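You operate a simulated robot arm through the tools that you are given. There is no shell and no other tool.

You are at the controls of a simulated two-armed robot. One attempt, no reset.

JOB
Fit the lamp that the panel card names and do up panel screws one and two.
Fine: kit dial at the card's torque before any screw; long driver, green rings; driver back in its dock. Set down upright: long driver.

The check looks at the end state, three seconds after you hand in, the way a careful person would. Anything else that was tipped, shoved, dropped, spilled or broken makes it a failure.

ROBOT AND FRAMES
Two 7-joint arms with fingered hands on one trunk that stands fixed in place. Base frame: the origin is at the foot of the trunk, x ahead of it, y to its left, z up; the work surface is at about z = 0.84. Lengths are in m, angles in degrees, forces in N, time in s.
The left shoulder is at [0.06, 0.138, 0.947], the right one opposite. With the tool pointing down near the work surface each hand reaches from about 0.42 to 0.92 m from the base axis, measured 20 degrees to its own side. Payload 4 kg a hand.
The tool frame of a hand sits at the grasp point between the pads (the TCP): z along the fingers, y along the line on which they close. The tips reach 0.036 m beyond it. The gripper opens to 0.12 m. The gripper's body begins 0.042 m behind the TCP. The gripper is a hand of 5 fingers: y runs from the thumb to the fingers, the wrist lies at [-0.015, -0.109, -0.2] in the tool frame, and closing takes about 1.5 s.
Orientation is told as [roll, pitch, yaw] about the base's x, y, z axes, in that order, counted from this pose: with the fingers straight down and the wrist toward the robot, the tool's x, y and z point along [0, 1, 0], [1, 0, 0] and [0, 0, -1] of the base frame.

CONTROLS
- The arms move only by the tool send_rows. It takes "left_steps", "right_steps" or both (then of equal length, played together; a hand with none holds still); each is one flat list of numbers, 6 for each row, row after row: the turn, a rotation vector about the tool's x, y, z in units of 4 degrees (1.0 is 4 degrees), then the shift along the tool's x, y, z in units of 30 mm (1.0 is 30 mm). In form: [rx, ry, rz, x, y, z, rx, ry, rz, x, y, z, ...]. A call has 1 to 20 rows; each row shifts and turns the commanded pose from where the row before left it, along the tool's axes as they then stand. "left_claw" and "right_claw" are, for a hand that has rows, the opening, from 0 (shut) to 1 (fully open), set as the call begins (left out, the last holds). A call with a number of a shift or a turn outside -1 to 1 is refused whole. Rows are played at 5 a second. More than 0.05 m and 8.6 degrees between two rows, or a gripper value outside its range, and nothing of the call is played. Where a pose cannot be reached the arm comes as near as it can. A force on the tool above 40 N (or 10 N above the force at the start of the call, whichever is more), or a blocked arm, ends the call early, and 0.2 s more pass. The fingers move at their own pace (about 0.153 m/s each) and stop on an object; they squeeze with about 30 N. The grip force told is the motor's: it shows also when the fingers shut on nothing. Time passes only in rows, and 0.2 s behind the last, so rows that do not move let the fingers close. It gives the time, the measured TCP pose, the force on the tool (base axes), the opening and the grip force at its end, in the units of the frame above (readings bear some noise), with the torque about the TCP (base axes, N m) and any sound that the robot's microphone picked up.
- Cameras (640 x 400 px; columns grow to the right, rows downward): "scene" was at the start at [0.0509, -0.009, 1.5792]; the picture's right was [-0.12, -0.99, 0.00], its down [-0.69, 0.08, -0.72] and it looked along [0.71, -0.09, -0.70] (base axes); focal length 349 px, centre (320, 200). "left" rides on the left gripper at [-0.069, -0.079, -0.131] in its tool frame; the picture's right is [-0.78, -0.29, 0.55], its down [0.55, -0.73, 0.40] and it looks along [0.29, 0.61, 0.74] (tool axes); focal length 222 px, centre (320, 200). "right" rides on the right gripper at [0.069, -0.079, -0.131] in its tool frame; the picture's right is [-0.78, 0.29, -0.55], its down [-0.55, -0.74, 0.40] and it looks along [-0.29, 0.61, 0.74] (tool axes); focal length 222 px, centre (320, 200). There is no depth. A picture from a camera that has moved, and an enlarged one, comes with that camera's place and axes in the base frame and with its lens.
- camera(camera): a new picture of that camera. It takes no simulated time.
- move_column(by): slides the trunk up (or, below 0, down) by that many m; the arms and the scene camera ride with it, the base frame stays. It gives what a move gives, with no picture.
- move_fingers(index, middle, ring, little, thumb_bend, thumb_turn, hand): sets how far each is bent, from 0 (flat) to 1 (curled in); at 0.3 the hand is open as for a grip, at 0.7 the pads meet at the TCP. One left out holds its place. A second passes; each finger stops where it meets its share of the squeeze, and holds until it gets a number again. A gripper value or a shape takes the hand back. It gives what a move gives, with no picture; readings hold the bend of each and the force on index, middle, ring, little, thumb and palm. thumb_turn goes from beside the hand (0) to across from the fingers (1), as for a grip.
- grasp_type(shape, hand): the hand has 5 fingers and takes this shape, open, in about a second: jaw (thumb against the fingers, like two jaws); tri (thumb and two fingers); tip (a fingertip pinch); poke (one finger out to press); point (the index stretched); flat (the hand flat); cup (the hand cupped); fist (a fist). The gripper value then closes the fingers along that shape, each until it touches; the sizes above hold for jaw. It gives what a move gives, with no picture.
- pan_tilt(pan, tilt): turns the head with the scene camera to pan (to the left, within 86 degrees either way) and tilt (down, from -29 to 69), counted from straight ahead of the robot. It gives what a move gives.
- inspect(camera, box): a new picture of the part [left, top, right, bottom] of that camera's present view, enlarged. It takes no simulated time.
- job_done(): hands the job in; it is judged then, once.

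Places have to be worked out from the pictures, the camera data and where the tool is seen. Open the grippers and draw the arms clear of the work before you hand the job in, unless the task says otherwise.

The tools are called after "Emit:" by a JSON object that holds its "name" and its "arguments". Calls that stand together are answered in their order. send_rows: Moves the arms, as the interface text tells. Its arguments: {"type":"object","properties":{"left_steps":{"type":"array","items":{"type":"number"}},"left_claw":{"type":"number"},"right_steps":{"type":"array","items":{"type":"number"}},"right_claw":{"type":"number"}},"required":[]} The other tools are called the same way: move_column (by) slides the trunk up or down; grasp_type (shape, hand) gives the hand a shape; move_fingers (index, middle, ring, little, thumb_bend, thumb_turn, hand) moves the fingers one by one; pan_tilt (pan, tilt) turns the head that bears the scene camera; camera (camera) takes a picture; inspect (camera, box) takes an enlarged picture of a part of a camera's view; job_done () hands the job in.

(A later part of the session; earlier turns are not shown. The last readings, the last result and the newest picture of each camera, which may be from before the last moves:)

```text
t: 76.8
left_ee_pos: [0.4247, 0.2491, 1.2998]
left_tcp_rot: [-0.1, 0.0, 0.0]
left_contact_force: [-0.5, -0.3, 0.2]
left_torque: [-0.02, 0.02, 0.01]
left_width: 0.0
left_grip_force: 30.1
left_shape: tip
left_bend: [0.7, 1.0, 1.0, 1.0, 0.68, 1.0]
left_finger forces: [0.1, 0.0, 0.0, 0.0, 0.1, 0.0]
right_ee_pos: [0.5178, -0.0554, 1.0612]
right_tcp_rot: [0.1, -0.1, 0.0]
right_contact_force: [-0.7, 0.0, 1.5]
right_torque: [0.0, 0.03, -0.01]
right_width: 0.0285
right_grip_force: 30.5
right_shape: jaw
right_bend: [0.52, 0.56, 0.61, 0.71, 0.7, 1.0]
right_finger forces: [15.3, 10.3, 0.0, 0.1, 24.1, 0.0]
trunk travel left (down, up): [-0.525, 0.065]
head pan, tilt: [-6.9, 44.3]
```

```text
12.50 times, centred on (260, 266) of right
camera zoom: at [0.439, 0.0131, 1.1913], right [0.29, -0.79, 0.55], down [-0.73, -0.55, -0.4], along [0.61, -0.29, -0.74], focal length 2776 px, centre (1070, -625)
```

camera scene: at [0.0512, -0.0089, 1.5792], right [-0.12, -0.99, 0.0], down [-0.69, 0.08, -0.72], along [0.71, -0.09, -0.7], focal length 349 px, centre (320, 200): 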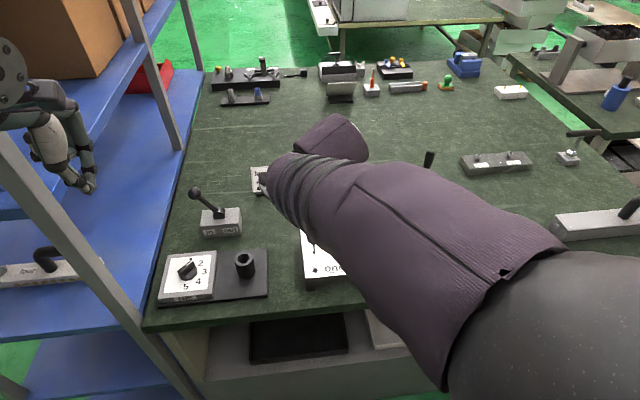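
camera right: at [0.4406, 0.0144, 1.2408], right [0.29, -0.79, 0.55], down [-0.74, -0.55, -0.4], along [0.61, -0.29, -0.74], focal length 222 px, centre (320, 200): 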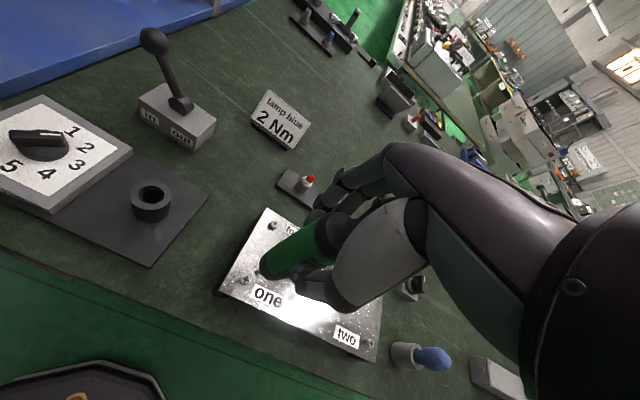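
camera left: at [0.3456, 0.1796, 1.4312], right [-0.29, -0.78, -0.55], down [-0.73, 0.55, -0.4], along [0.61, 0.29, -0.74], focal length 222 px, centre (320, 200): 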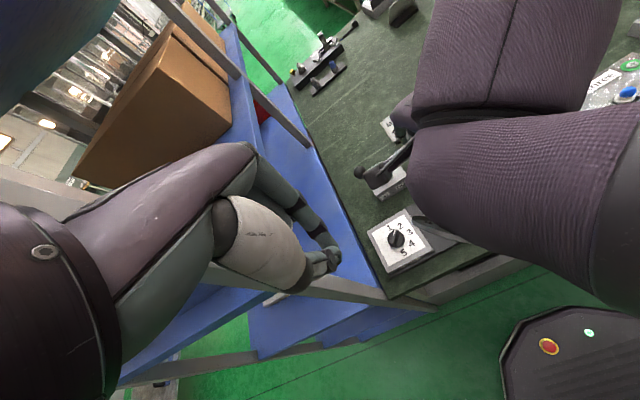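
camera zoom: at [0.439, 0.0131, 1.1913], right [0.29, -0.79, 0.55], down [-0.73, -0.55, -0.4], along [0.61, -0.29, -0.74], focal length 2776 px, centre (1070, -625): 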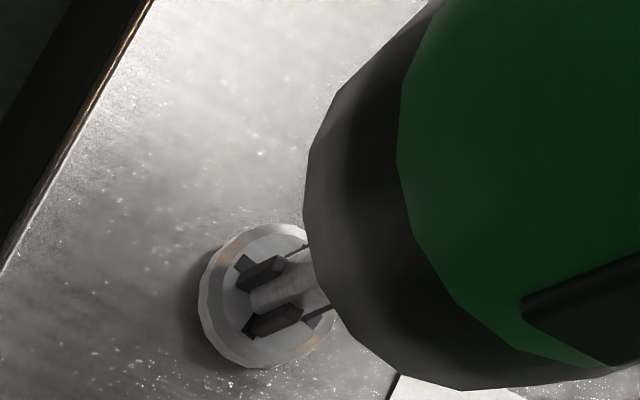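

About 5 N of contact now and the bit covers the slot. I zoom closer and wait a moment to see whether anything turns by itself.

Emit:
{"name": "inspect", "arguments": {"camera": "right", "box": [248, 258, 272, 276]}}

Emit:
{"name": "send_rows", "arguments": {"right_steps": [0, 0, 0, 0, 0, 0.03, 0, 0, 0, 0, 0, 0, 0, 0, 0, 0, 0, 0, 0, 0, 0, 0, 0, 0, 0, 0, 0, 0, 0, 0]}}

Emit:
{"name": "inspect", "arguments": {"camera": "right", "box": [248, 258, 272, 276]}}

```text
16.00 times, centred on (260, 267) of right
camera zoom: at [0.439, 0.0131, 1.1913], right [0.29, -0.79, 0.55], down [-0.73, -0.55, -0.4], along [0.61, -0.29, -0.74], focal length 3554 px, centre (1280, -872)
```

zoom: 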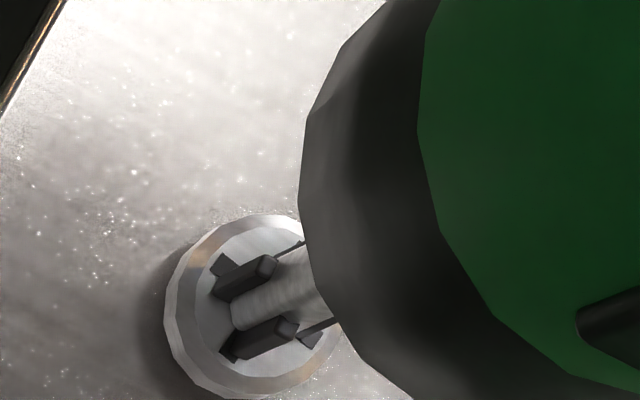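

```text
t: 78.0
left_ee_pos: [0.4247, 0.2501, 1.2987]
left_tcp_rot: [0.0, 0.1, 0.0]
left_contact_force: [-1.0, 0.0, -0.2]
left_torque: [0.02, 0.01, -0.02]
left_width: 0.0001
left_grip_force: 30.2
left_shape: tip
left_bend: [0.7, 1.0, 1.0, 1.0, 0.68, 1.0]
left_finger forces: [0.0, 0.1, 0.0, 0.0, 0.0, 0.0]
right_ee_pos: [0.5176, -0.0553, 1.0592]
right_tcp_rot: [0.0, 0.0, 0.0]
right_contact_force: [-0.4, 0.5, -4.6]
right_torque: [0.0, -0.01, -0.02]
right_width: 0.0286
right_grip_force: 30.1
right_shape: jaw
right_bend: [0.52, 0.56, 0.61, 0.71, 0.7, 1.0]
right_finger forces: [15.1, 10.2, 0.0, 0.0, 23.4, 0.0]
trunk travel left (down, up): [-0.525, 0.065]
head pan, tilt: [-6.9, 44.3]
```

```text
16.00 times, centred on (260, 267) of right
camera zoom: at [0.4389, 0.0129, 1.1899], right [0.29, -0.79, 0.55], down [-0.74, -0.55, -0.4], along [0.61, -0.29, -0.74], focal length 3554 px, centre (1280, -872)
```

zoom: 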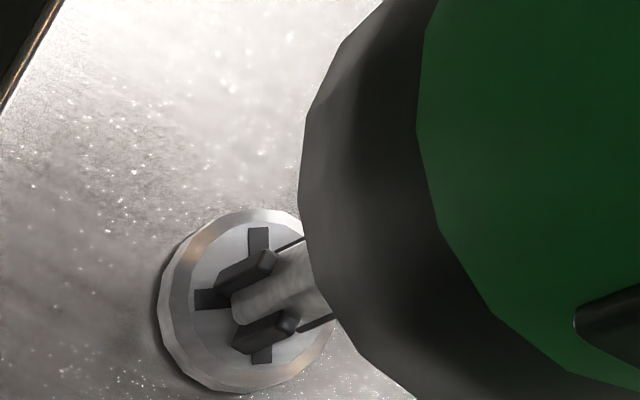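

The screw turns by itself under the bit and sinks: it is a push-to-drive driver. I follow it down in small steps.

Emit:
{"name": "send_rows", "arguments": {"right_steps": [0, 0, 0, 0, 0, 0.04, 0, 0, 0, 0, 0, 0.04, 0, 0, 0, 0, 0, 0.04, 0, 0, 0, 0, 0, 0, 0, 0, 0, 0, 0, 0, 0, 0, 0, 0, 0, 0]}}

Emit:
{"name": "inspect", "arguments": {"camera": "right", "box": [244, 252, 276, 280]}}

```text
t: 79.4
left_ee_pos: [0.4234, 0.2507, 1.2982]
left_tcp_rot: [0.1, -0.1, 0.1]
left_contact_force: [-0.1, 0.0, -0.5]
left_torque: [-0.05, 0.01, 0.04]
left_width: 0.0002
left_grip_force: 30.1
left_shape: tip
left_bend: [0.7, 1.0, 1.0, 1.0, 0.68, 1.0]
left_finger forces: [0.1, 0.1, 0.0, 0.0, 0.0, 0.1]
right_ee_pos: [0.517, -0.0563, 1.0579]
right_tcp_rot: [0.0, 0.0, 0.1]
right_contact_force: [-0.7, 0.1, -1.1]
right_torque: [0.02, -0.03, 0.0]
right_width: 0.0287
right_grip_force: 30.3
right_shape: jaw
right_bend: [0.52, 0.56, 0.61, 0.71, 0.7, 1.0]
right_finger forces: [15.1, 10.3, 0.1, 0.0, 23.7, 0.0]
trunk travel left (down, up): [-0.525, 0.065]
head pan, tilt: [-6.9, 44.3]
```

```text
14.29 times, centred on (260, 266) of right
camera zoom: at [0.4385, 0.0126, 1.1865], right [0.29, -0.79, 0.55], down [-0.74, -0.55, -0.4], along [0.61, -0.29, -0.74], focal length 3173 px, centre (1177, -743)
```

zoom: 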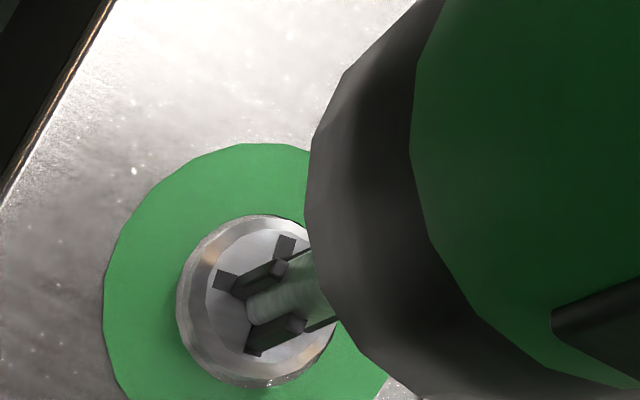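

A green ring has appeared around screw one, so it is done up. I lift the driver straight off and look at the panel.

Emit:
{"name": "send_rows", "arguments": {"right_steps": [0, 0, 0, 0, 0, -0.3, 0, 0, 0, 0, 0, -0.5, 0, 0, 0, 0, 0, -0.5, 0, 0, 0, 0, 0, -0.5, 0, 0, 0, 0, 0, 0]}}

Emit:
{"name": "inspect", "arguments": {"camera": "right", "box": [200, 200, 330, 330]}}

Emit:
{"name": "inspect", "arguments": {"camera": "scene", "box": [290, 220, 350, 290]}}

```text
t: 80.6
left_ee_pos: [0.4242, 0.2503, 1.2985]
left_tcp_rot: [-0.1, 0.0, 0.0]
left_contact_force: [-0.2, 0.2, 0.0]
left_torque: [0.01, 0.04, -0.01]
left_width: 0.0
left_grip_force: 30.0
left_shape: tip
left_bend: [0.7, 1.0, 1.0, 1.0, 0.68, 1.0]
left_finger forces: [0.0, 0.0, 0.0, 0.0, 0.1, 0.0]
right_ee_pos: [0.5195, -0.0557, 1.1103]
right_tcp_rot: [0.0, 0.1, 0.0]
right_contact_force: [-0.1, -0.6, -4.2]
right_torque: [0.01, 0.05, 0.01]
right_width: 0.0287
right_grip_force: 30.1
right_shape: jaw
right_bend: [0.52, 0.56, 0.61, 0.71, 0.7, 1.0]
right_finger forces: [15.1, 10.1, 0.1, 0.0, 23.4, 0.0]
trunk travel left (down, up): [-0.525, 0.065]
head pan, tilt: [-6.9, 44.3]
```

```text
3.08 times, centred on (265, 265) of right
camera zoom: at [0.4394, 0.0129, 1.2408], right [0.29, -0.79, 0.55], down [-0.74, -0.55, -0.4], along [0.61, -0.29, -0.74], focal length 684 px, centre (489, 0)
```

zoom: 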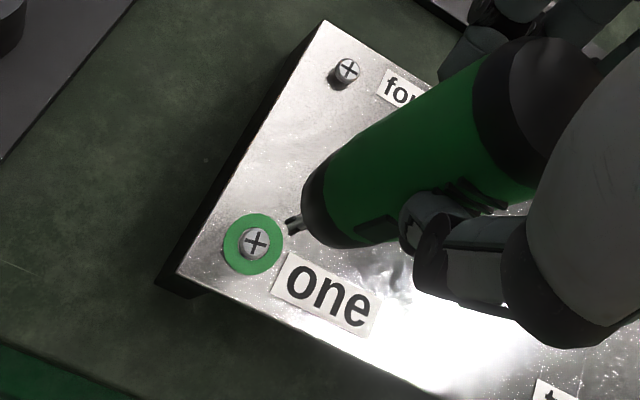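

```text
5.71 times, centred on (320, 255) of scene
camera zoom: at [0.0513, -0.0089, 1.5792], right [-0.12, -0.99, 0.0], down [-0.69, 0.08, -0.72], along [0.71, -0.09, -0.7], focal length 1993 px, centre (320, -114)
```

zoom: 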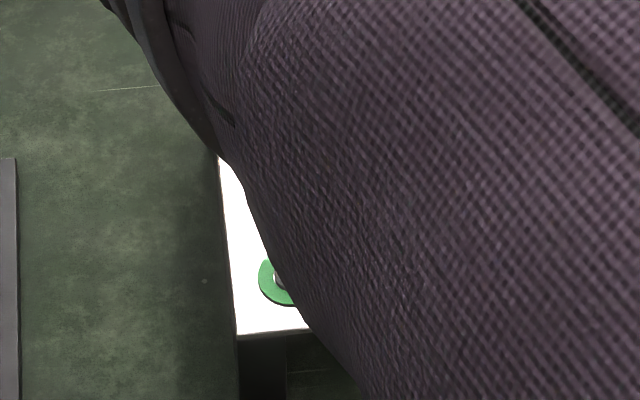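

Screw one has its green ring; the driver is free. I carry it across to above screw two at about (0.518, -0.303), keeping the same height.

Emit:
{"name": "send_rows", "arguments": {"right_steps": [0, 0, 0, -0.5, 0, 0, 0, 0, 0, -0.8, 0, 0, 0, 0, 0, -0.85, 0, 0, 0, 0, 0, -0.85, 0, 0, 0, 0, 0, -0.85, 0, 0, 0, 0, 0, -0.85, 0, 0, 0, 0, 0, -0.85, 0, 0, 0, 0, 0, -0.85, 0, 0, 0, 0, 0, -0.85, 0, 0, 0, 0, 0, -0.6, 0, 0, 0, 0, 0, -0.4, 0, 0, 0, 0, 0, 0, 0, 0]}}

Emit:
{"name": "inspect", "arguments": {"camera": "right", "box": [200, 200, 330, 330]}}

Emit:
{"name": "camera", "arguments": {"camera": "scene"}}

```text
t: 83.2
left_ee_pos: [0.4248, 0.2498, 1.2982]
left_tcp_rot: [0.0, 0.0, 0.0]
left_contact_force: [-0.2, 0.0, -0.6]
left_torque: [0.03, -0.03, -0.02]
left_width: 0.0003
left_grip_force: 30.8
left_shape: tip
left_bend: [0.7, 1.0, 1.0, 1.0, 0.68, 1.0]
left_finger forces: [0.0, 0.0, 0.1, 0.0, 0.0, 0.0]
right_ee_pos: [0.5177, -0.3032, 1.1107]
right_tcp_rot: [0.0, 0.1, 0.0]
right_contact_force: [-0.5, -0.2, -4.3]
right_torque: [0.0, 0.0, 0.0]
right_width: 0.0289
right_grip_force: 30.0
right_shape: jaw
right_bend: [0.52, 0.56, 0.61, 0.71, 0.7, 1.0]
right_finger forces: [15.1, 10.2, 0.0, 0.0, 23.2, 0.0]
trunk travel left (down, up): [-0.525, 0.065]
head pan, tilt: [-6.9, 44.3]
```

```text
3.08 times, centred on (265, 265) of right
camera zoom: at [0.4386, -0.2344, 1.2408], right [0.29, -0.79, 0.55], down [-0.74, -0.55, -0.4], along [0.61, -0.29, -0.74], focal length 684 px, centre (489, 0)
```

zoom: 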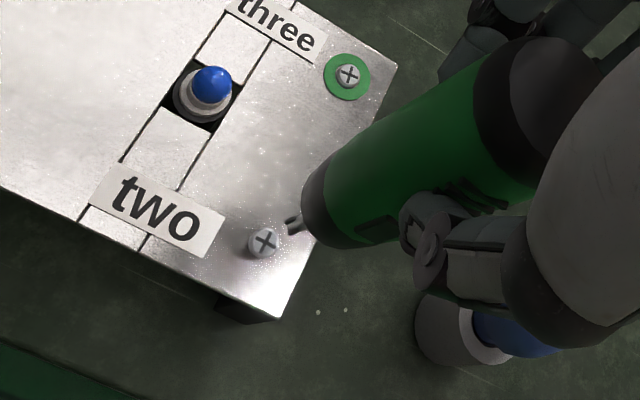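

```text
taken
camera scene: at [0.0511, -0.0089, 1.5792], right [-0.12, -0.99, 0.0], down [-0.69, 0.08, -0.72], along [0.71, -0.09, -0.7], focal length 349 px, centre (320, 200)
```

scene: 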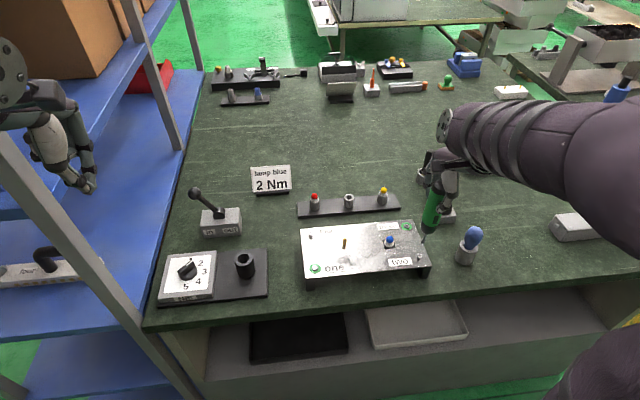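

Both the bit and screw two are visible to both cameras now. I zoom in to measure the offset.

Emit:
{"name": "inspect", "arguments": {"camera": "right", "box": [235, 240, 285, 280]}}

Emit:
{"name": "inspect", "arguments": {"camera": "scene", "box": [395, 215, 445, 270]}}

```text
10.00 times, centred on (260, 260) of right
camera zoom: at [0.4386, -0.2344, 1.2408], right [0.29, -0.79, 0.55], down [-0.74, -0.55, -0.4], along [0.61, -0.29, -0.74], focal length 2221 px, centre (920, -400)
```

zoom: 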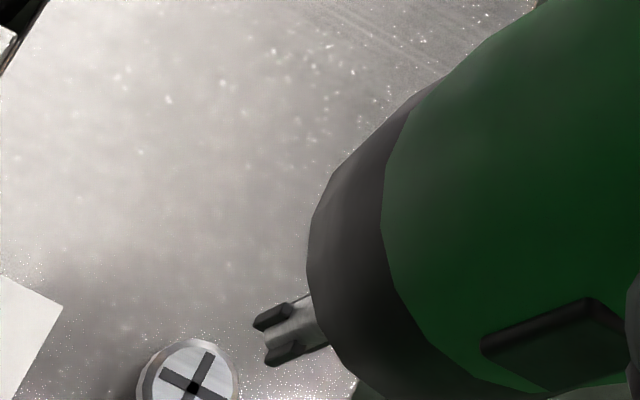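

```text
7.27 times, centred on (420, 242) of scene
camera zoom: at [0.0511, -0.0089, 1.5792], right [-0.12, -0.99, 0.0], down [-0.69, 0.08, -0.72], along [0.71, -0.09, -0.7], focal length 2537 px, centre (-407, -109)
```

zoom: 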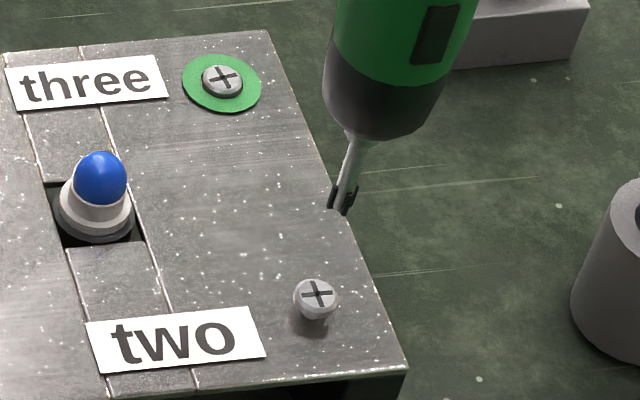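

The two cameras' estimates differ depending on how high screw two's head stands. I zoom in on it to judge its height.

Emit:
{"name": "inspect", "arguments": {"camera": "scene", "box": [405, 240, 430, 265]}}

Emit:
{"name": "inspect", "arguments": {"camera": "scene", "box": [300, 225, 330, 280]}}

Emit:
{"name": "inspect", "arguments": {"camera": "right", "box": [225, 250, 285, 300]}}

```text
16.00 times, centred on (418, 252) of scene
camera zoom: at [0.0511, -0.0089, 1.5792], right [-0.12, -0.99, 0.0], down [-0.69, 0.08, -0.72], along [0.71, -0.09, -0.7], focal length 5581 px, centre (-1240, -640)
```

zoom: 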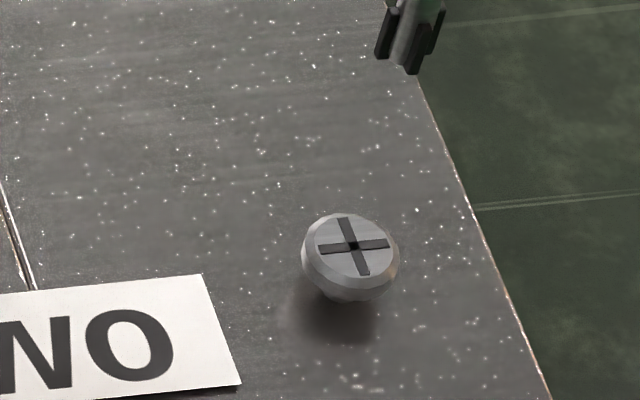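

```text
7.27 times, centred on (315, 252) of scene
camera zoom: at [0.0511, -0.0089, 1.5792], right [-0.12, -0.99, 0.0], down [-0.69, 0.08, -0.72], along [0.71, -0.09, -0.7], focal length 2537 px, centre (356, -182)
```

zoom: 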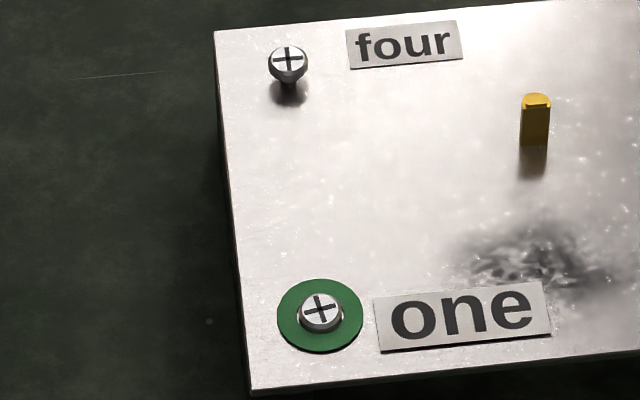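

```text
8.00 times, centred on (255, 275) of right
camera zoom: at [0.4386, -0.2344, 1.2408], right [0.29, -0.79, 0.55], down [-0.74, -0.55, -0.4], along [0.61, -0.29, -0.74], focal length 1777 px, centre (840, -400)
```

zoom: 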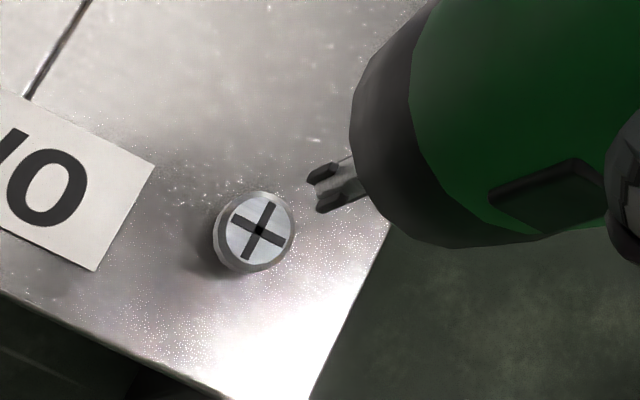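

Screw two stands as proud as the others, so I use the mean estimate: about 0.5 mm forward and 2.5 mm right. I shift and lower to the same height at which I checked screw one.

Emit:
{"name": "send_rows", "arguments": {"right_steps": [0, 0, 0, -0.083, 0.017, 0.3, 0, 0, 0, 0, 0, 0.35, 0, 0, 0, 0, 0, 0.25, 0, 0, 0, 0, 0, 0.1, 0, 0, 0, 0, 0, 0]}}

Emit:
{"name": "inspect", "arguments": {"camera": "right", "box": [235, 250, 285, 290]}}

Emit:
{"name": "inspect", "arguments": {"camera": "scene", "box": [405, 235, 430, 260]}}

```text
t: 84.4
left_ee_pos: [0.4231, 0.2485, 1.2993]
left_tcp_rot: [0.0, 0.0, 0.0]
left_contact_force: [-0.4, -0.1, -0.9]
left_torque: [-0.01, -0.01, 0.0]
left_width: 0.0
left_grip_force: 30.3
left_shape: tip
left_bend: [0.7, 1.0, 1.0, 1.0, 0.68, 1.0]
left_finger forces: [0.1, 0.0, 0.1, 0.1, 0.1, 0.1]
right_ee_pos: [0.5188, -0.306, 1.0802]
right_tcp_rot: [0.2, 0.0, -0.1]
right_contact_force: [0.0, 0.1, -4.0]
right_torque: [-0.01, 0.03, 0.0]
right_width: 0.0286
right_grip_force: 29.6
right_shape: jaw
right_bend: [0.52, 0.56, 0.61, 0.71, 0.7, 1.0]
right_finger forces: [15.0, 10.2, 0.0, 0.1, 23.2, 0.1]
trunk travel left (down, up): [-0.525, 0.065]
head pan, tilt: [-6.9, 44.3]
```

```text
10.00 times, centred on (260, 270) of right
camera zoom: at [0.4396, -0.2374, 1.2111], right [0.29, -0.79, 0.55], down [-0.74, -0.55, -0.4], along [0.61, -0.29, -0.74], focal length 2221 px, centre (920, -500)
```

zoom: 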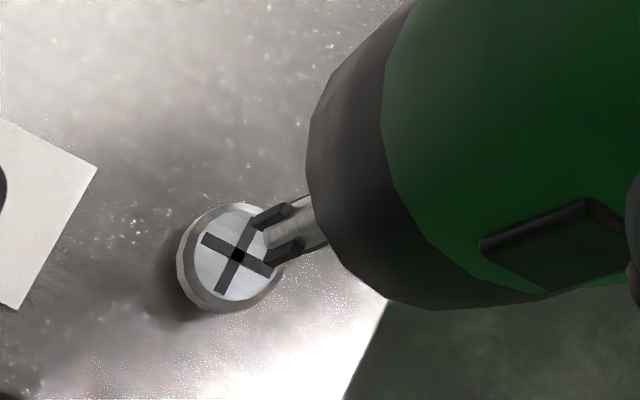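

```text
16.00 times, centred on (418, 248) of scene
camera zoom: at [0.0512, -0.0091, 1.5792], right [-0.12, -0.99, 0.0], down [-0.69, 0.08, -0.72], along [0.71, -0.09, -0.7], focal length 5581 px, centre (-1240, -560)
```

zoom: 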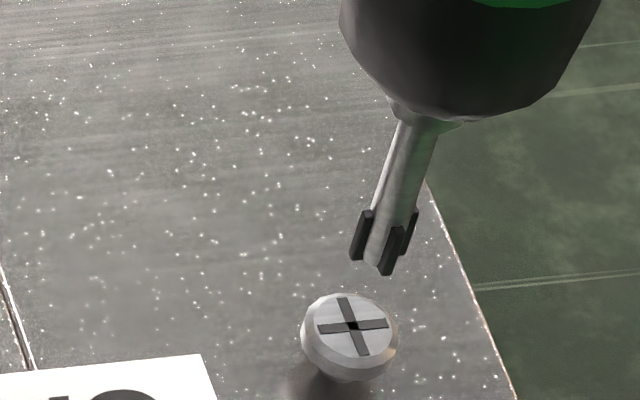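

The picture matches screw one's at this height to about a millimetre. I shift 0.6 mm toward the robot and 0.2 mm right and lower 12 mm more.

Emit:
{"name": "send_rows", "arguments": {"right_steps": [0, 0, 0, -0.007, -0.02, 0.2, 0, 0, 0, 0, 0, 0.2, 0, 0, 0, 0, 0, 0]}}

Emit:
{"name": "inspect", "arguments": {"camera": "right", "box": [240, 250, 280, 282]}}

Emit:
{"name": "inspect", "arguments": {"camera": "scene", "box": [405, 235, 430, 260]}}

```text
t: 85.2
left_ee_pos: [0.4254, 0.2495, 1.2988]
left_tcp_rot: [-0.1, 0.0, 0.0]
left_contact_force: [0.1, -0.8, -0.1]
left_torque: [0.0, 0.01, 0.04]
left_width: 0.0
left_grip_force: 30.4
left_shape: tip
left_bend: [0.7, 1.0, 1.0, 1.0, 0.68, 1.0]
left_finger forces: [0.1, 0.0, 0.0, 0.0, 0.0, 0.1]
right_ee_pos: [0.5171, -0.307, 1.0706]
right_tcp_rot: [0.1, 0.1, 0.0]
right_contact_force: [-1.1, -0.9, -3.9]
right_torque: [-0.01, 0.03, 0.04]
right_width: 0.0288
right_grip_force: 29.9
right_shape: jaw
right_bend: [0.52, 0.56, 0.61, 0.71, 0.7, 1.0]
right_finger forces: [15.0, 10.3, 0.1, 0.0, 23.2, 0.0]
trunk travel left (down, up): [-0.525, 0.065]
head pan, tilt: [-6.9, 44.3]
```

```text
12.50 times, centred on (260, 266) of right
camera zoom: at [0.4388, -0.2376, 1.1988], right [0.29, -0.79, 0.55], down [-0.74, -0.55, -0.4], along [0.61, -0.29, -0.74], focal length 2776 px, centre (1070, -625)
```

zoom: 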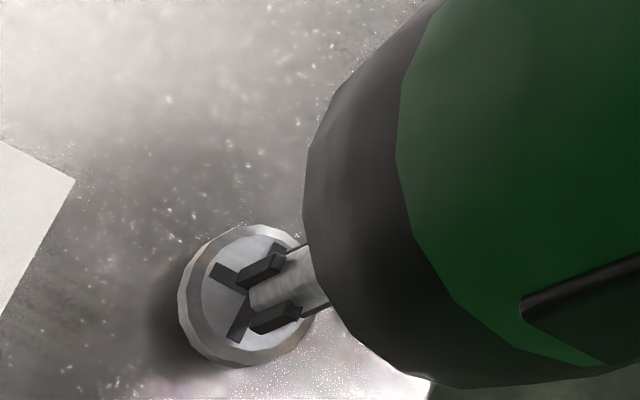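

```text
16.00 times, centred on (418, 248) of scene
camera zoom: at [0.0511, -0.0091, 1.5792], right [-0.12, -0.99, 0.0], down [-0.69, 0.08, -0.72], along [0.71, -0.09, -0.7], focal length 5581 px, centre (-1240, -560)
```

zoom: 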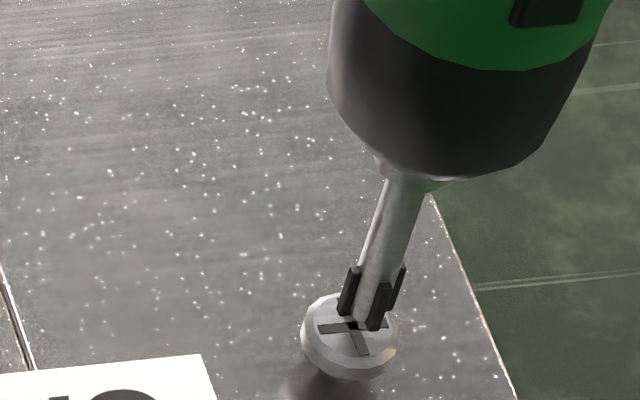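

The hand camera matches screw one's aligned picture within 0.3 mm. I lower to contact gently.

Emit:
{"name": "send_rows", "arguments": {"right_steps": [0, 0, 0, 0.012, 0, 0.08, 0, 0, 0, 0, 0, 0.08, 0, 0, 0, 0, 0, 0.05, 0, 0, 0, 0, 0, 0]}}

Emit:
{"name": "inspect", "arguments": {"camera": "right", "box": [240, 250, 280, 282]}}

Emit:
{"name": "inspect", "arguments": {"camera": "scene", "box": [405, 235, 430, 260]}}

```text
t: 86.2
left_ee_pos: [0.4252, 0.2502, 1.3004]
left_tcp_rot: [0.0, 0.0, 0.1]
left_contact_force: [0.4, -0.8, -0.1]
left_torque: [-0.02, -0.01, -0.01]
left_width: 0.0004
left_grip_force: 29.9
left_shape: tip
left_bend: [0.7, 1.0, 1.0, 1.0, 0.68, 1.0]
left_finger forces: [0.0, 0.1, 0.0, 0.0, 0.1, 0.0]
right_ee_pos: [0.518, -0.3072, 1.0625]
right_tcp_rot: [0.1, -0.1, -0.1]
right_contact_force: [0.3, -0.4, -1.0]
right_torque: [0.01, 0.02, -0.02]
right_width: 0.0289
right_grip_force: 30.2
right_shape: jaw
right_bend: [0.52, 0.56, 0.61, 0.71, 0.7, 1.0]
right_finger forces: [15.1, 10.6, 0.1, 0.0, 23.7, 0.0]
trunk travel left (down, up): [-0.525, 0.065]
head pan, tilt: [-6.9, 44.3]
```

```text
12.50 times, centred on (260, 266) of right
camera zoom: at [0.439, -0.237, 1.1921], right [0.29, -0.79, 0.55], down [-0.73, -0.55, -0.4], along [0.61, -0.29, -0.74], focal length 2776 px, centre (1070, -625)
```

zoom: 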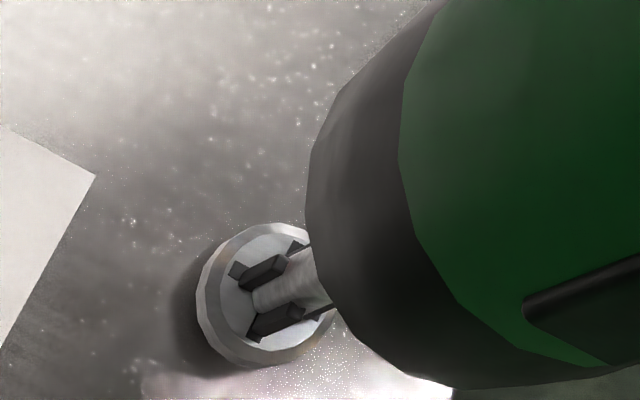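

```text
16.00 times, centred on (418, 248) of scene
camera zoom: at [0.0509, -0.009, 1.5793], right [-0.12, -0.99, 0.0], down [-0.69, 0.08, -0.72], along [0.71, -0.09, -0.7], focal length 5581 px, centre (-1240, -560)
```

zoom: 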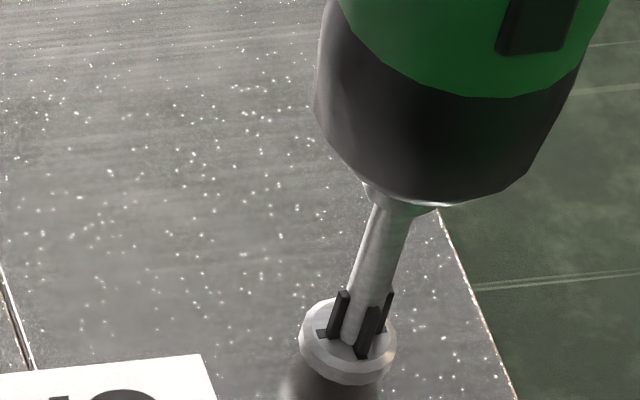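

Contact is made and the bit is on the cross. I press on gently and follow the screw down.

Emit:
{"name": "send_rows", "arguments": {"right_steps": [0, 0, 0, 0, 0, 0.05, 0, 0, 0, 0, 0, 0.04, 0, 0, 0, 0, 0, 0, 0, 0, 0, 0, 0, 0, 0, 0, 0, 0, 0, 0]}}

Emit:
{"name": "inspect", "arguments": {"camera": "right", "box": [240, 250, 280, 282]}}

Emit:
{"name": "inspect", "arguments": {"camera": "scene", "box": [405, 235, 430, 260]}}

```text
t: 87.4
left_ee_pos: [0.4247, 0.2499, 1.2997]
left_tcp_rot: [0.0, -0.1, -0.1]
left_contact_force: [0.7, 0.3, -0.2]
left_torque: [0.02, -0.01, 0.0]
left_width: 0.0001
left_grip_force: 29.9
left_shape: tip
left_bend: [0.7, 1.0, 1.0, 1.0, 0.68, 1.0]
left_finger forces: [0.1, 0.0, 0.0, 0.0, 0.0, 0.1]
right_ee_pos: [0.5165, -0.3055, 1.0586]
right_tcp_rot: [0.0, 0.0, 0.0]
right_contact_force: [0.9, -0.1, -4.5]
right_torque: [0.0, 0.0, 0.02]
right_width: 0.0286
right_grip_force: 29.7
right_shape: jaw
right_bend: [0.52, 0.56, 0.61, 0.71, 0.7, 1.0]
right_finger forces: [15.2, 10.5, 0.0, 0.0, 23.3, 0.1]
trunk travel left (down, up): [-0.525, 0.065]
head pan, tilt: [-6.9, 44.3]
```

```text
12.50 times, centred on (260, 266) of right
camera zoom: at [0.4381, -0.2371, 1.1889], right [0.29, -0.79, 0.55], down [-0.74, -0.55, -0.4], along [0.61, -0.29, -0.74], focal length 2776 px, centre (1070, -625)
```

zoom: 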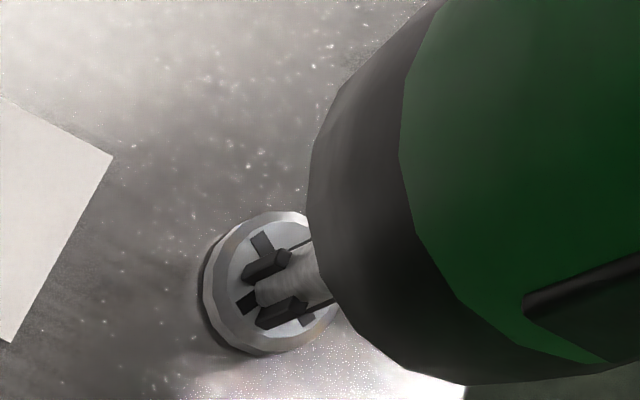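

```text
16.00 times, centred on (418, 248) of scene
camera zoom: at [0.0512, -0.0091, 1.5791], right [-0.12, -0.99, 0.0], down [-0.69, 0.08, -0.72], along [0.71, -0.09, -0.7], focal length 5581 px, centre (-1240, -560)
```

zoom: 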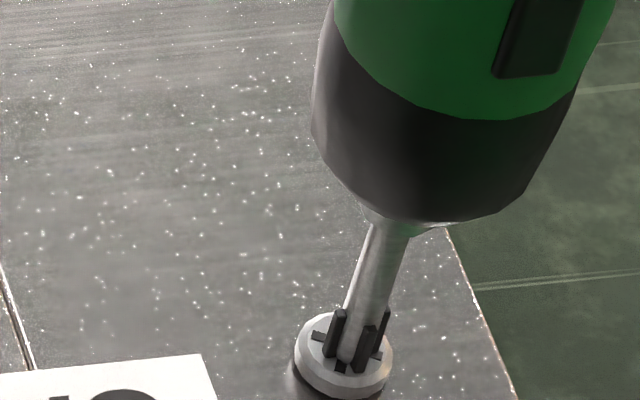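

The screw turned and sank; no ring yet. I follow it down with the same steps as for screw one.

Emit:
{"name": "send_rows", "arguments": {"right_steps": [0, 0, 0, 0, 0, 0.04, 0, 0, 0, 0, 0, 0.04, 0, 0, 0, 0, 0, 0.04, 0, 0, 0, 0, 0, 0, 0, 0, 0, 0, 0, 0, 0, 0, 0, 0, 0, 0]}}

Emit:
{"name": "inspect", "arguments": {"camera": "scene", "box": [400, 235, 435, 265]}}

Emit:
{"name": "inspect", "arguments": {"camera": "right", "box": [240, 250, 280, 282]}}

```text
t: 88.8
left_ee_pos: [0.4257, 0.2502, 1.2987]
left_tcp_rot: [0.1, 0.0, 0.1]
left_contact_force: [0.3, -0.8, -0.8]
left_torque: [0.0, 0.03, 0.0]
left_width: 0.0
left_grip_force: 30.1
left_shape: tip
left_bend: [0.7, 1.0, 1.0, 1.0, 0.68, 1.0]
left_finger forces: [0.0, 0.0, 0.1, 0.0, 0.0, 0.0]
right_ee_pos: [0.5172, -0.306, 1.0572]
right_tcp_rot: [0.0, 0.0, 0.0]
right_contact_force: [0.2, -0.3, -0.9]
right_torque: [-0.01, 0.02, 0.0]
right_width: 0.0286
right_grip_force: 30.3
right_shape: jaw
right_bend: [0.52, 0.56, 0.61, 0.71, 0.7, 1.0]
right_finger forces: [15.2, 10.6, 0.0, 0.1, 23.6, 0.0]
trunk travel left (down, up): [-0.525, 0.065]
head pan, tilt: [-6.9, 44.3]
```

```text
13.33 times, centred on (418, 250) of scene
camera zoom: at [0.0509, -0.009, 1.5792], right [-0.12, -0.99, 0.0], down [-0.69, 0.08, -0.72], along [0.71, -0.09, -0.7], focal length 4651 px, centre (-980, -467)
```

zoom: 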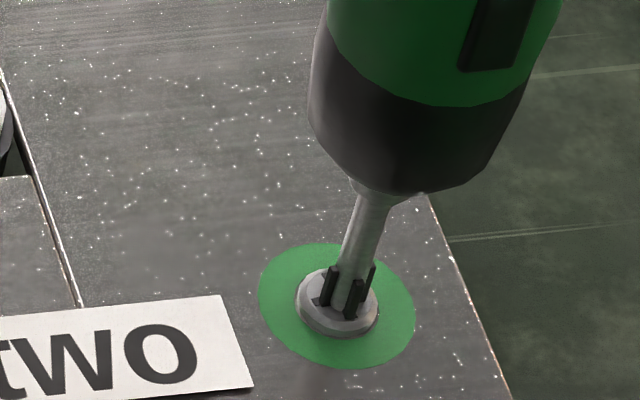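

```text
12.50 times, centred on (260, 266) of right
camera zoom: at [0.4386, -0.2366, 1.1862], right [0.29, -0.79, 0.55], down [-0.74, -0.55, -0.4], along [0.61, -0.29, -0.74], focal length 2776 px, centre (1070, -625)
```

zoom: 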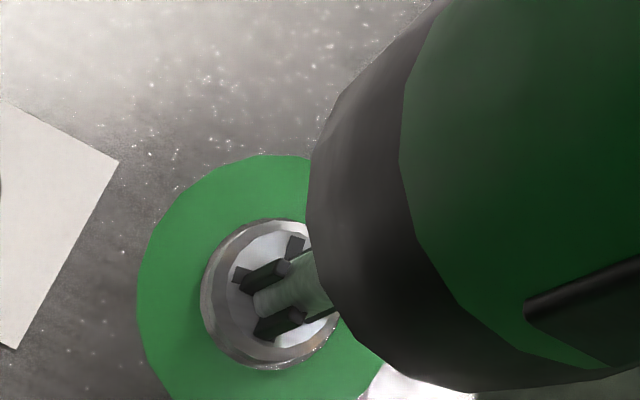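

Screw two has its green ring as well. I lift off and carry the driver back toward its dock at a safe height.

Emit:
{"name": "send_rows", "arguments": {"right_steps": [0, 0, 0, 0, 0, -0.3, 0, 0, 0, 0, 0, -0.5, 0, 0, 0, 0, 0, -0.6, 0, 0, 0, 0, 0, -0.6, 0, 0, 0, 0, 0, -0.3, 0, 0, 0, 0.5, 0.05, 0, 0, 0, 0, 0.8, 0.08, 0, 0, 0, 0, 0.8, 0.08, 0, 0, 0, 0, 0.8, 0.08, 0, 0, 0, 0, 0.8, 0.08, 0, 0, 0, 0, 0.8, 0.08, 0, 0, 0, 0, 0.8, 0.08, 0, 0, 0, 0, 0.8, 0.08, 0, 0, 0, 0, 0.8, 0.08, 0, 0, 0, 0, 0.8, 0.08, 0, 0, 0, 0, 0.8, 0.08, 0]}}

Emit:
{"name": "send_rows", "arguments": {"right_steps": [0, 0, 0, 0.8, 0.08, 0, 0, 0, 0, 0.8, 0.08, 0, 0, 0, 0, 0.8, 0.08, 0, 0, 0, 0, 0.8, 0.08, 0, 0, 0, 0, 0.8, 0.08, 0, 0, 0, 0, 0.8, 0.08, 0, 0, 0, 0, 0.6, 0.06, 0, 0, 0, 0, 0, 0, 0]}}

Emit:
{"name": "camera", "arguments": {"camera": "right"}}

Emit:
{"name": "camera", "arguments": {"camera": "scene"}}

```text
t: 92.2
left_ee_pos: [0.425, 0.2503, 1.2985]
left_tcp_rot: [0.0, 0.0, 0.0]
left_contact_force: [-0.1, 0.0, -0.5]
left_torque: [-0.01, 0.02, 0.01]
left_width: 0.0
left_grip_force: 30.0
left_shape: tip
left_bend: [0.7, 1.0, 1.0, 1.0, 0.68, 1.0]
left_finger forces: [0.1, 0.0, 0.0, 0.0, 0.1, 0.0]
right_ee_pos: [0.5419, -0.0505, 1.1232]
right_tcp_rot: [0.0, -0.1, 0.0]
right_contact_force: [-0.1, -0.1, -4.3]
right_torque: [-0.02, 0.02, 0.01]
right_width: 0.0286
right_grip_force: 30.3
right_shape: jaw
right_bend: [0.52, 0.56, 0.61, 0.71, 0.7, 1.0]
right_finger forces: [15.0, 10.4, 0.0, 0.0, 23.1, 0.0]
trunk travel left (down, up): [-0.525, 0.065]
head pan, tilt: [-6.9, 44.3]
```

```text
t: 94.0
left_ee_pos: [0.4249, 0.25, 1.299]
left_tcp_rot: [0.0, 0.0, 0.0]
left_contact_force: [0.7, 0.1, -0.2]
left_torque: [0.02, -0.02, -0.01]
left_width: 0.0
left_grip_force: 29.9
left_shape: tip
left_bend: [0.7, 1.0, 1.0, 1.0, 0.68, 1.0]
left_finger forces: [0.0, 0.1, 0.1, 0.1, 0.0, 0.1]
right_ee_pos: [0.5584, 0.1128, 1.1251]
right_tcp_rot: [0.0, 0.0, 0.0]
right_contact_force: [0.5, -0.4, -4.5]
right_torque: [0.01, -0.01, -0.01]
right_width: 0.0286
right_grip_force: 29.7
right_shape: jaw
right_bend: [0.52, 0.56, 0.61, 0.71, 0.7, 1.0]
right_finger forces: [15.0, 10.5, 0.1, 0.0, 23.1, 0.1]
trunk travel left (down, up): [-0.525, 0.065]
head pan, tilt: [-6.9, 44.3]
```

```text
taken
camera right: at [0.4796, 0.1814, 1.2549], right [0.29, -0.79, 0.55], down [-0.74, -0.55, -0.4], along [0.61, -0.29, -0.74], focal length 222 px, centre (320, 200)
```

right: 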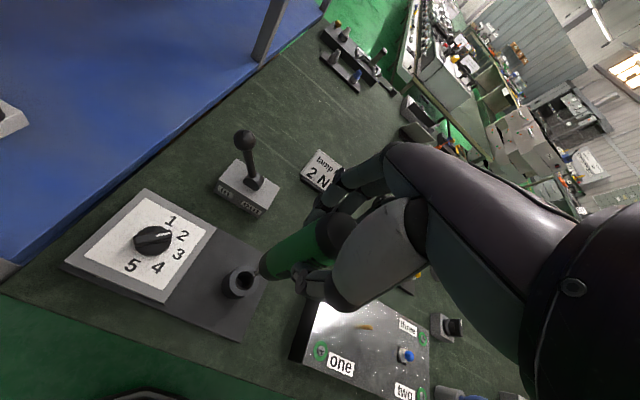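

```text
taken
camera scene: at [0.0511, -0.009, 1.5792], right [-0.12, -0.99, 0.0], down [-0.69, 0.08, -0.72], along [0.71, -0.09, -0.7], focal length 349 px, centre (320, 200)
```

scene: 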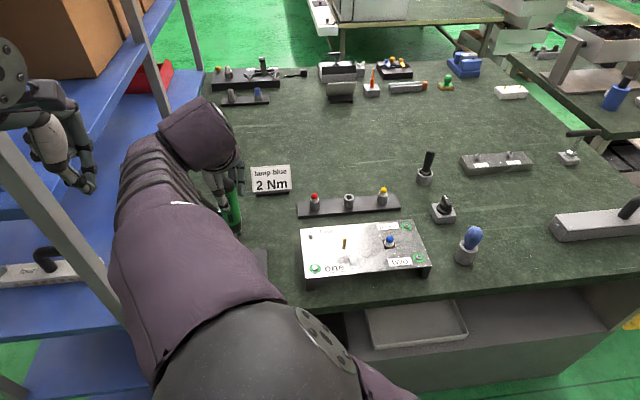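

The driver is back over the kit. I zoom in with the same framing as when I lifted it out, to compare the dock's position under the bit.

Emit:
{"name": "inspect", "arguments": {"camera": "right", "box": [200, 190, 370, 330]}}

Emit:
{"name": "inspect", "arguments": {"camera": "right", "box": [215, 250, 275, 300]}}

```text
2.86 times, centred on (285, 260) of right
camera zoom: at [0.4796, 0.1814, 1.2549], right [0.29, -0.79, 0.55], down [-0.74, -0.55, -0.4], along [0.61, -0.29, -0.74], focal length 635 px, centre (420, 29)
```

zoom: 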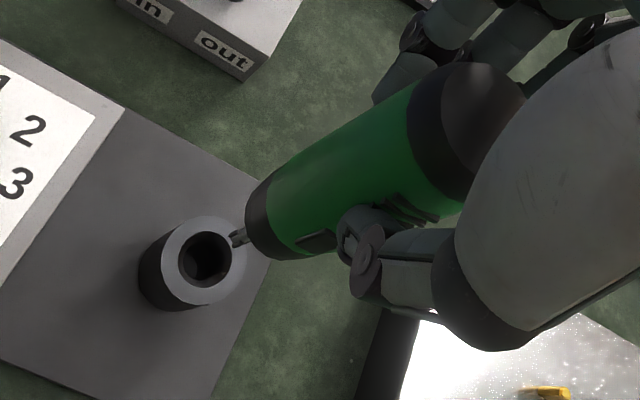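

```text
8.00 times, centred on (245, 275) of right
camera zoom: at [0.4796, 0.1814, 1.2549], right [0.29, -0.79, 0.55], down [-0.74, -0.55, -0.4], along [0.61, -0.29, -0.74], focal length 1777 px, centre (920, -400)
```

zoom: 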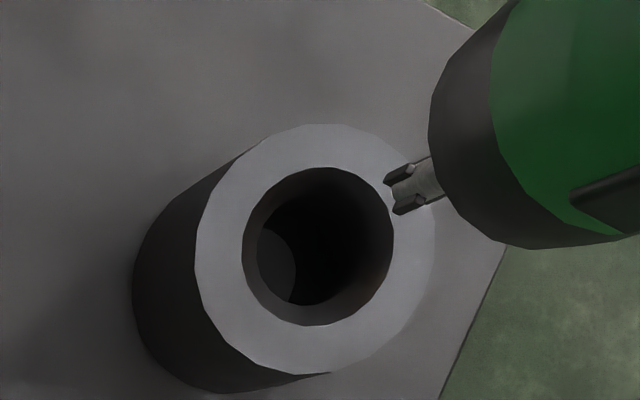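

I shift about 1.7 mm right to the recorded docking position and lower until the bit is just above the dock, then check again.

Emit:
{"name": "send_rows", "arguments": {"right_steps": [0, 0, 0, -0.057, -0.01, 0.3, 0, 0, 0, 0, 0, 0.4, 0, 0, 0, 0, 0, 0.4, 0, 0, 0, 0, 0, 0.2, 0, 0, 0, 0, 0, 0]}}

Emit:
{"name": "inspect", "arguments": {"camera": "right", "box": [215, 240, 275, 290]}}

Emit:
{"name": "inspect", "arguments": {"camera": "scene", "box": [180, 170, 300, 290]}}

```text
t: 95.2
left_ee_pos: [0.4247, 0.2504, 1.2994]
left_tcp_rot: [0.1, 0.1, 0.0]
left_contact_force: [-0.4, 0.5, 0.2]
left_torque: [0.02, -0.03, 0.03]
left_width: 0.0002
left_grip_force: 29.9
left_shape: tip
left_bend: [0.7, 1.0, 1.0, 1.0, 0.68, 1.0]
left_finger forces: [0.1, 0.1, 0.1, 0.1, 0.1, 0.1]
right_ee_pos: [0.5581, 0.1089, 1.0869]
right_tcp_rot: [0.0, 0.0, 0.0]
right_contact_force: [0.0, -0.4, -4.1]
right_torque: [0.02, 0.0, -0.02]
right_width: 0.0287
right_grip_force: 30.3
right_shape: jaw
right_bend: [0.52, 0.56, 0.61, 0.71, 0.7, 1.0]
right_finger forces: [15.0, 10.4, 0.0, 0.1, 23.1, 0.0]
trunk travel left (down, up): [-0.525, 0.065]
head pan, tilt: [-6.9, 44.3]
```

```text
8.00 times, centred on (245, 265) of right
camera zoom: at [0.4802, 0.178, 1.2163], right [0.29, -0.79, 0.55], down [-0.74, -0.55, -0.4], along [0.61, -0.29, -0.74], focal length 1777 px, centre (920, -320)
```

zoom: 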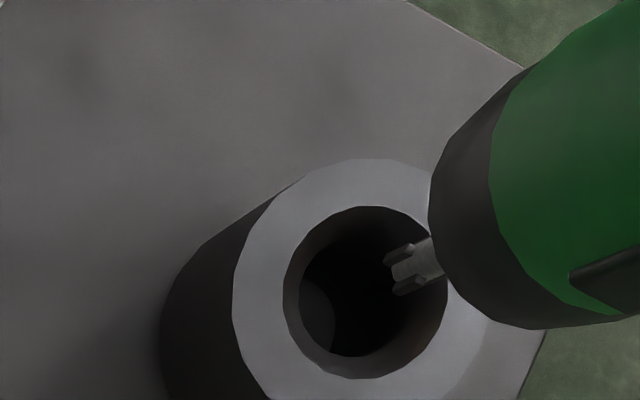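

```text
3.33 times, centred on (240, 230) of scene
camera zoom: at [0.0512, -0.0088, 1.5792], right [-0.12, -0.99, 0.0], down [-0.69, 0.08, -0.72], along [0.71, -0.09, -0.7], focal length 1163 px, centre (587, 100)
```

zoom: 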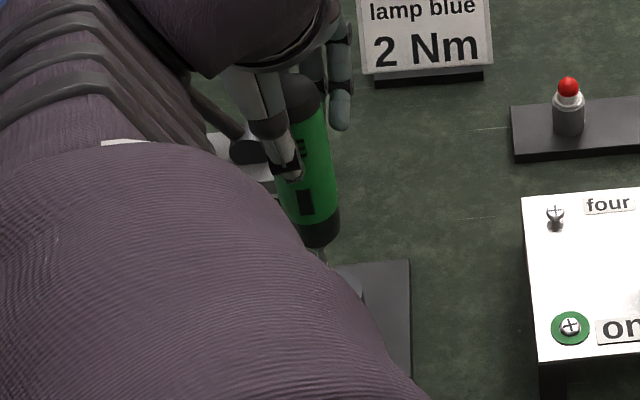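

The geometry now agrees: the bit is centred over the dock's bore, about 21 mm above its rim. I lower 30 mm and check.

Emit:
{"name": "send_rows", "arguments": {"right_steps": [0, 0, 0, 0, 0, 0.25, 0, 0, 0, 0, 0, 0.25, 0, 0, 0, 0, 0, 0.25, 0, 0, 0, 0, 0, 0.25, 0, 0, 0, 0, 0, 0]}}

Emit:
{"name": "inspect", "arguments": {"camera": "right", "box": [225, 230, 285, 280]}}

```text
t: 96.4
left_ee_pos: [0.4255, 0.2497, 1.2994]
left_tcp_rot: [0.0, 0.0, -0.1]
left_contact_force: [-0.3, 0.9, -0.8]
left_torque: [-0.03, 0.0, 0.02]
left_width: 0.0001
left_grip_force: 30.3
left_shape: tip
left_bend: [0.7, 1.0, 1.0, 1.0, 0.68, 1.0]
left_finger forces: [0.0, 0.0, 0.0, 0.0, 0.0, 0.0]
right_ee_pos: [0.5596, 0.1092, 1.056]
right_tcp_rot: [0.0, 0.0, -0.1]
right_contact_force: [-0.8, -0.4, -4.1]
right_torque: [-0.01, 0.01, -0.01]
right_width: 0.0286
right_grip_force: 29.5
right_shape: jaw
right_bend: [0.52, 0.56, 0.61, 0.71, 0.7, 1.0]
right_finger forces: [15.0, 10.5, 0.0, 0.0, 23.1, 0.0]
trunk travel left (down, up): [-0.525, 0.065]
head pan, tilt: [-6.9, 44.3]
```

```text
8.00 times, centred on (255, 255) of right
camera zoom: at [0.4802, 0.1782, 1.1865], right [0.29, -0.79, 0.55], down [-0.74, -0.55, -0.4], along [0.61, -0.29, -0.74], focal length 1777 px, centre (840, -240)
```

zoom: 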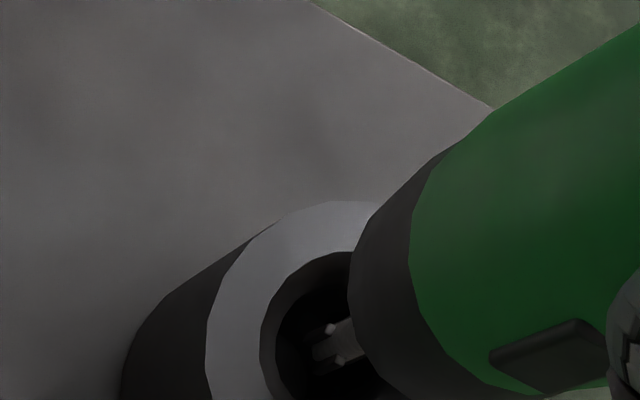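

The bit is inside the dock without touching. I go on down slowly.

Emit:
{"name": "send_rows", "arguments": {"right_steps": [0, 0, 0, 0, 0, 0.2, 0, 0, 0, 0, 0, 0.2, 0, 0, 0, 0, 0, 0.2, 0, 0, 0, 0, 0, 0.15, 0, 0, 0, 0, 0, 0.15, 0, 0, 0, 0, 0, 0]}}

Emit:
{"name": "inspect", "arguments": {"camera": "right", "box": [225, 220, 305, 290]}}

```text
t: 97.8
left_ee_pos: [0.424, 0.249, 1.3]
left_tcp_rot: [0.0, 0.0, 0.0]
left_contact_force: [0.4, -0.4, -0.3]
left_torque: [-0.02, -0.01, 0.01]
left_width: 0.0
left_grip_force: 29.7
left_shape: tip
left_bend: [0.7, 1.0, 1.0, 1.0, 0.68, 1.0]
left_finger forces: [0.0, 0.0, 0.1, 0.0, 0.0, 0.1]
right_ee_pos: [0.5582, 0.1104, 1.0285]
right_tcp_rot: [0.0, 0.1, 0.1]
right_contact_force: [0.3, -0.1, -3.9]
right_torque: [0.0, 0.02, 0.03]
right_width: 0.0285
right_grip_force: 30.0
right_shape: jaw
right_bend: [0.52, 0.56, 0.61, 0.71, 0.7, 1.0]
right_finger forces: [14.9, 10.6, 0.0, 0.0, 23.0, 0.0]
trunk travel left (down, up): [-0.525, 0.065]
head pan, tilt: [-6.9, 44.3]
```

```text
5.71 times, centred on (265, 255) of right
camera zoom: at [0.4799, 0.1788, 1.159], right [0.29, -0.78, 0.55], down [-0.74, -0.55, -0.4], along [0.61, -0.29, -0.74], focal length 1269 px, centre (634, -114)
```

zoom: 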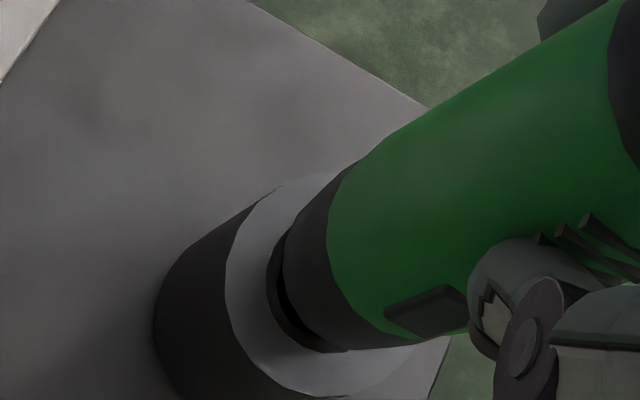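

The nose is going into the dock centrally, still no contact. I lower the final centimetre in small steps.

Emit:
{"name": "send_rows", "arguments": {"right_steps": [0, 0, 0, 0, 0, 0.1, 0, 0, 0, 0, 0, 0.08, 0, 0, 0, 0, 0, 0.07, 0, 0, 0, 0, 0, 0.06, 0, 0, 0, 0, 0, 0]}}

Emit:
{"name": "inspect", "arguments": {"camera": "right", "box": [225, 220, 305, 290]}}

```text
t: 99.0
left_ee_pos: [0.4257, 0.2493, 1.2982]
left_tcp_rot: [0.0, -0.1, 0.1]
left_contact_force: [0.5, -0.5, 0.7]
left_torque: [0.01, 0.03, 0.01]
left_width: 0.0
left_grip_force: 30.1
left_shape: tip
left_bend: [0.7, 1.0, 1.0, 1.0, 0.68, 1.0]
left_finger forces: [0.1, 0.1, 0.0, 0.0, 0.1, 0.1]
right_ee_pos: [0.5595, 0.1098, 1.0207]
right_tcp_rot: [0.0, 0.2, 0.0]
right_contact_force: [-0.2, 0.9, -4.2]
right_torque: [0.0, 0.04, 0.01]
right_width: 0.0284
right_grip_force: 30.1
right_shape: jaw
right_bend: [0.52, 0.56, 0.61, 0.71, 0.7, 1.0]
right_finger forces: [15.0, 10.6, 0.1, 0.0, 23.1, 0.0]
trunk travel left (down, up): [-0.525, 0.065]
head pan, tilt: [-6.9, 44.3]
```

```text
5.71 times, centred on (265, 255) of right
camera zoom: at [0.48, 0.1786, 1.15], right [0.29, -0.79, 0.55], down [-0.74, -0.55, -0.4], along [0.61, -0.29, -0.74], focal length 1269 px, centre (634, -114)
```

zoom: 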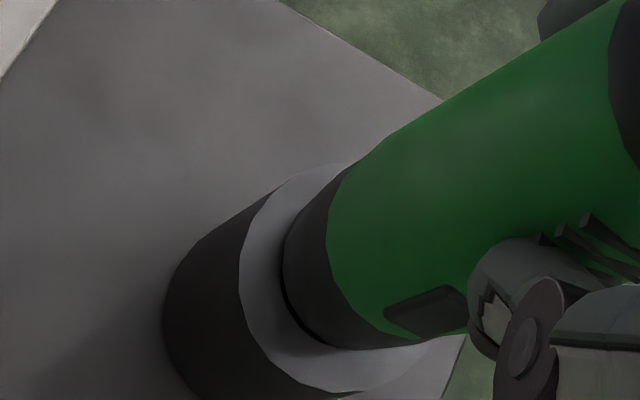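

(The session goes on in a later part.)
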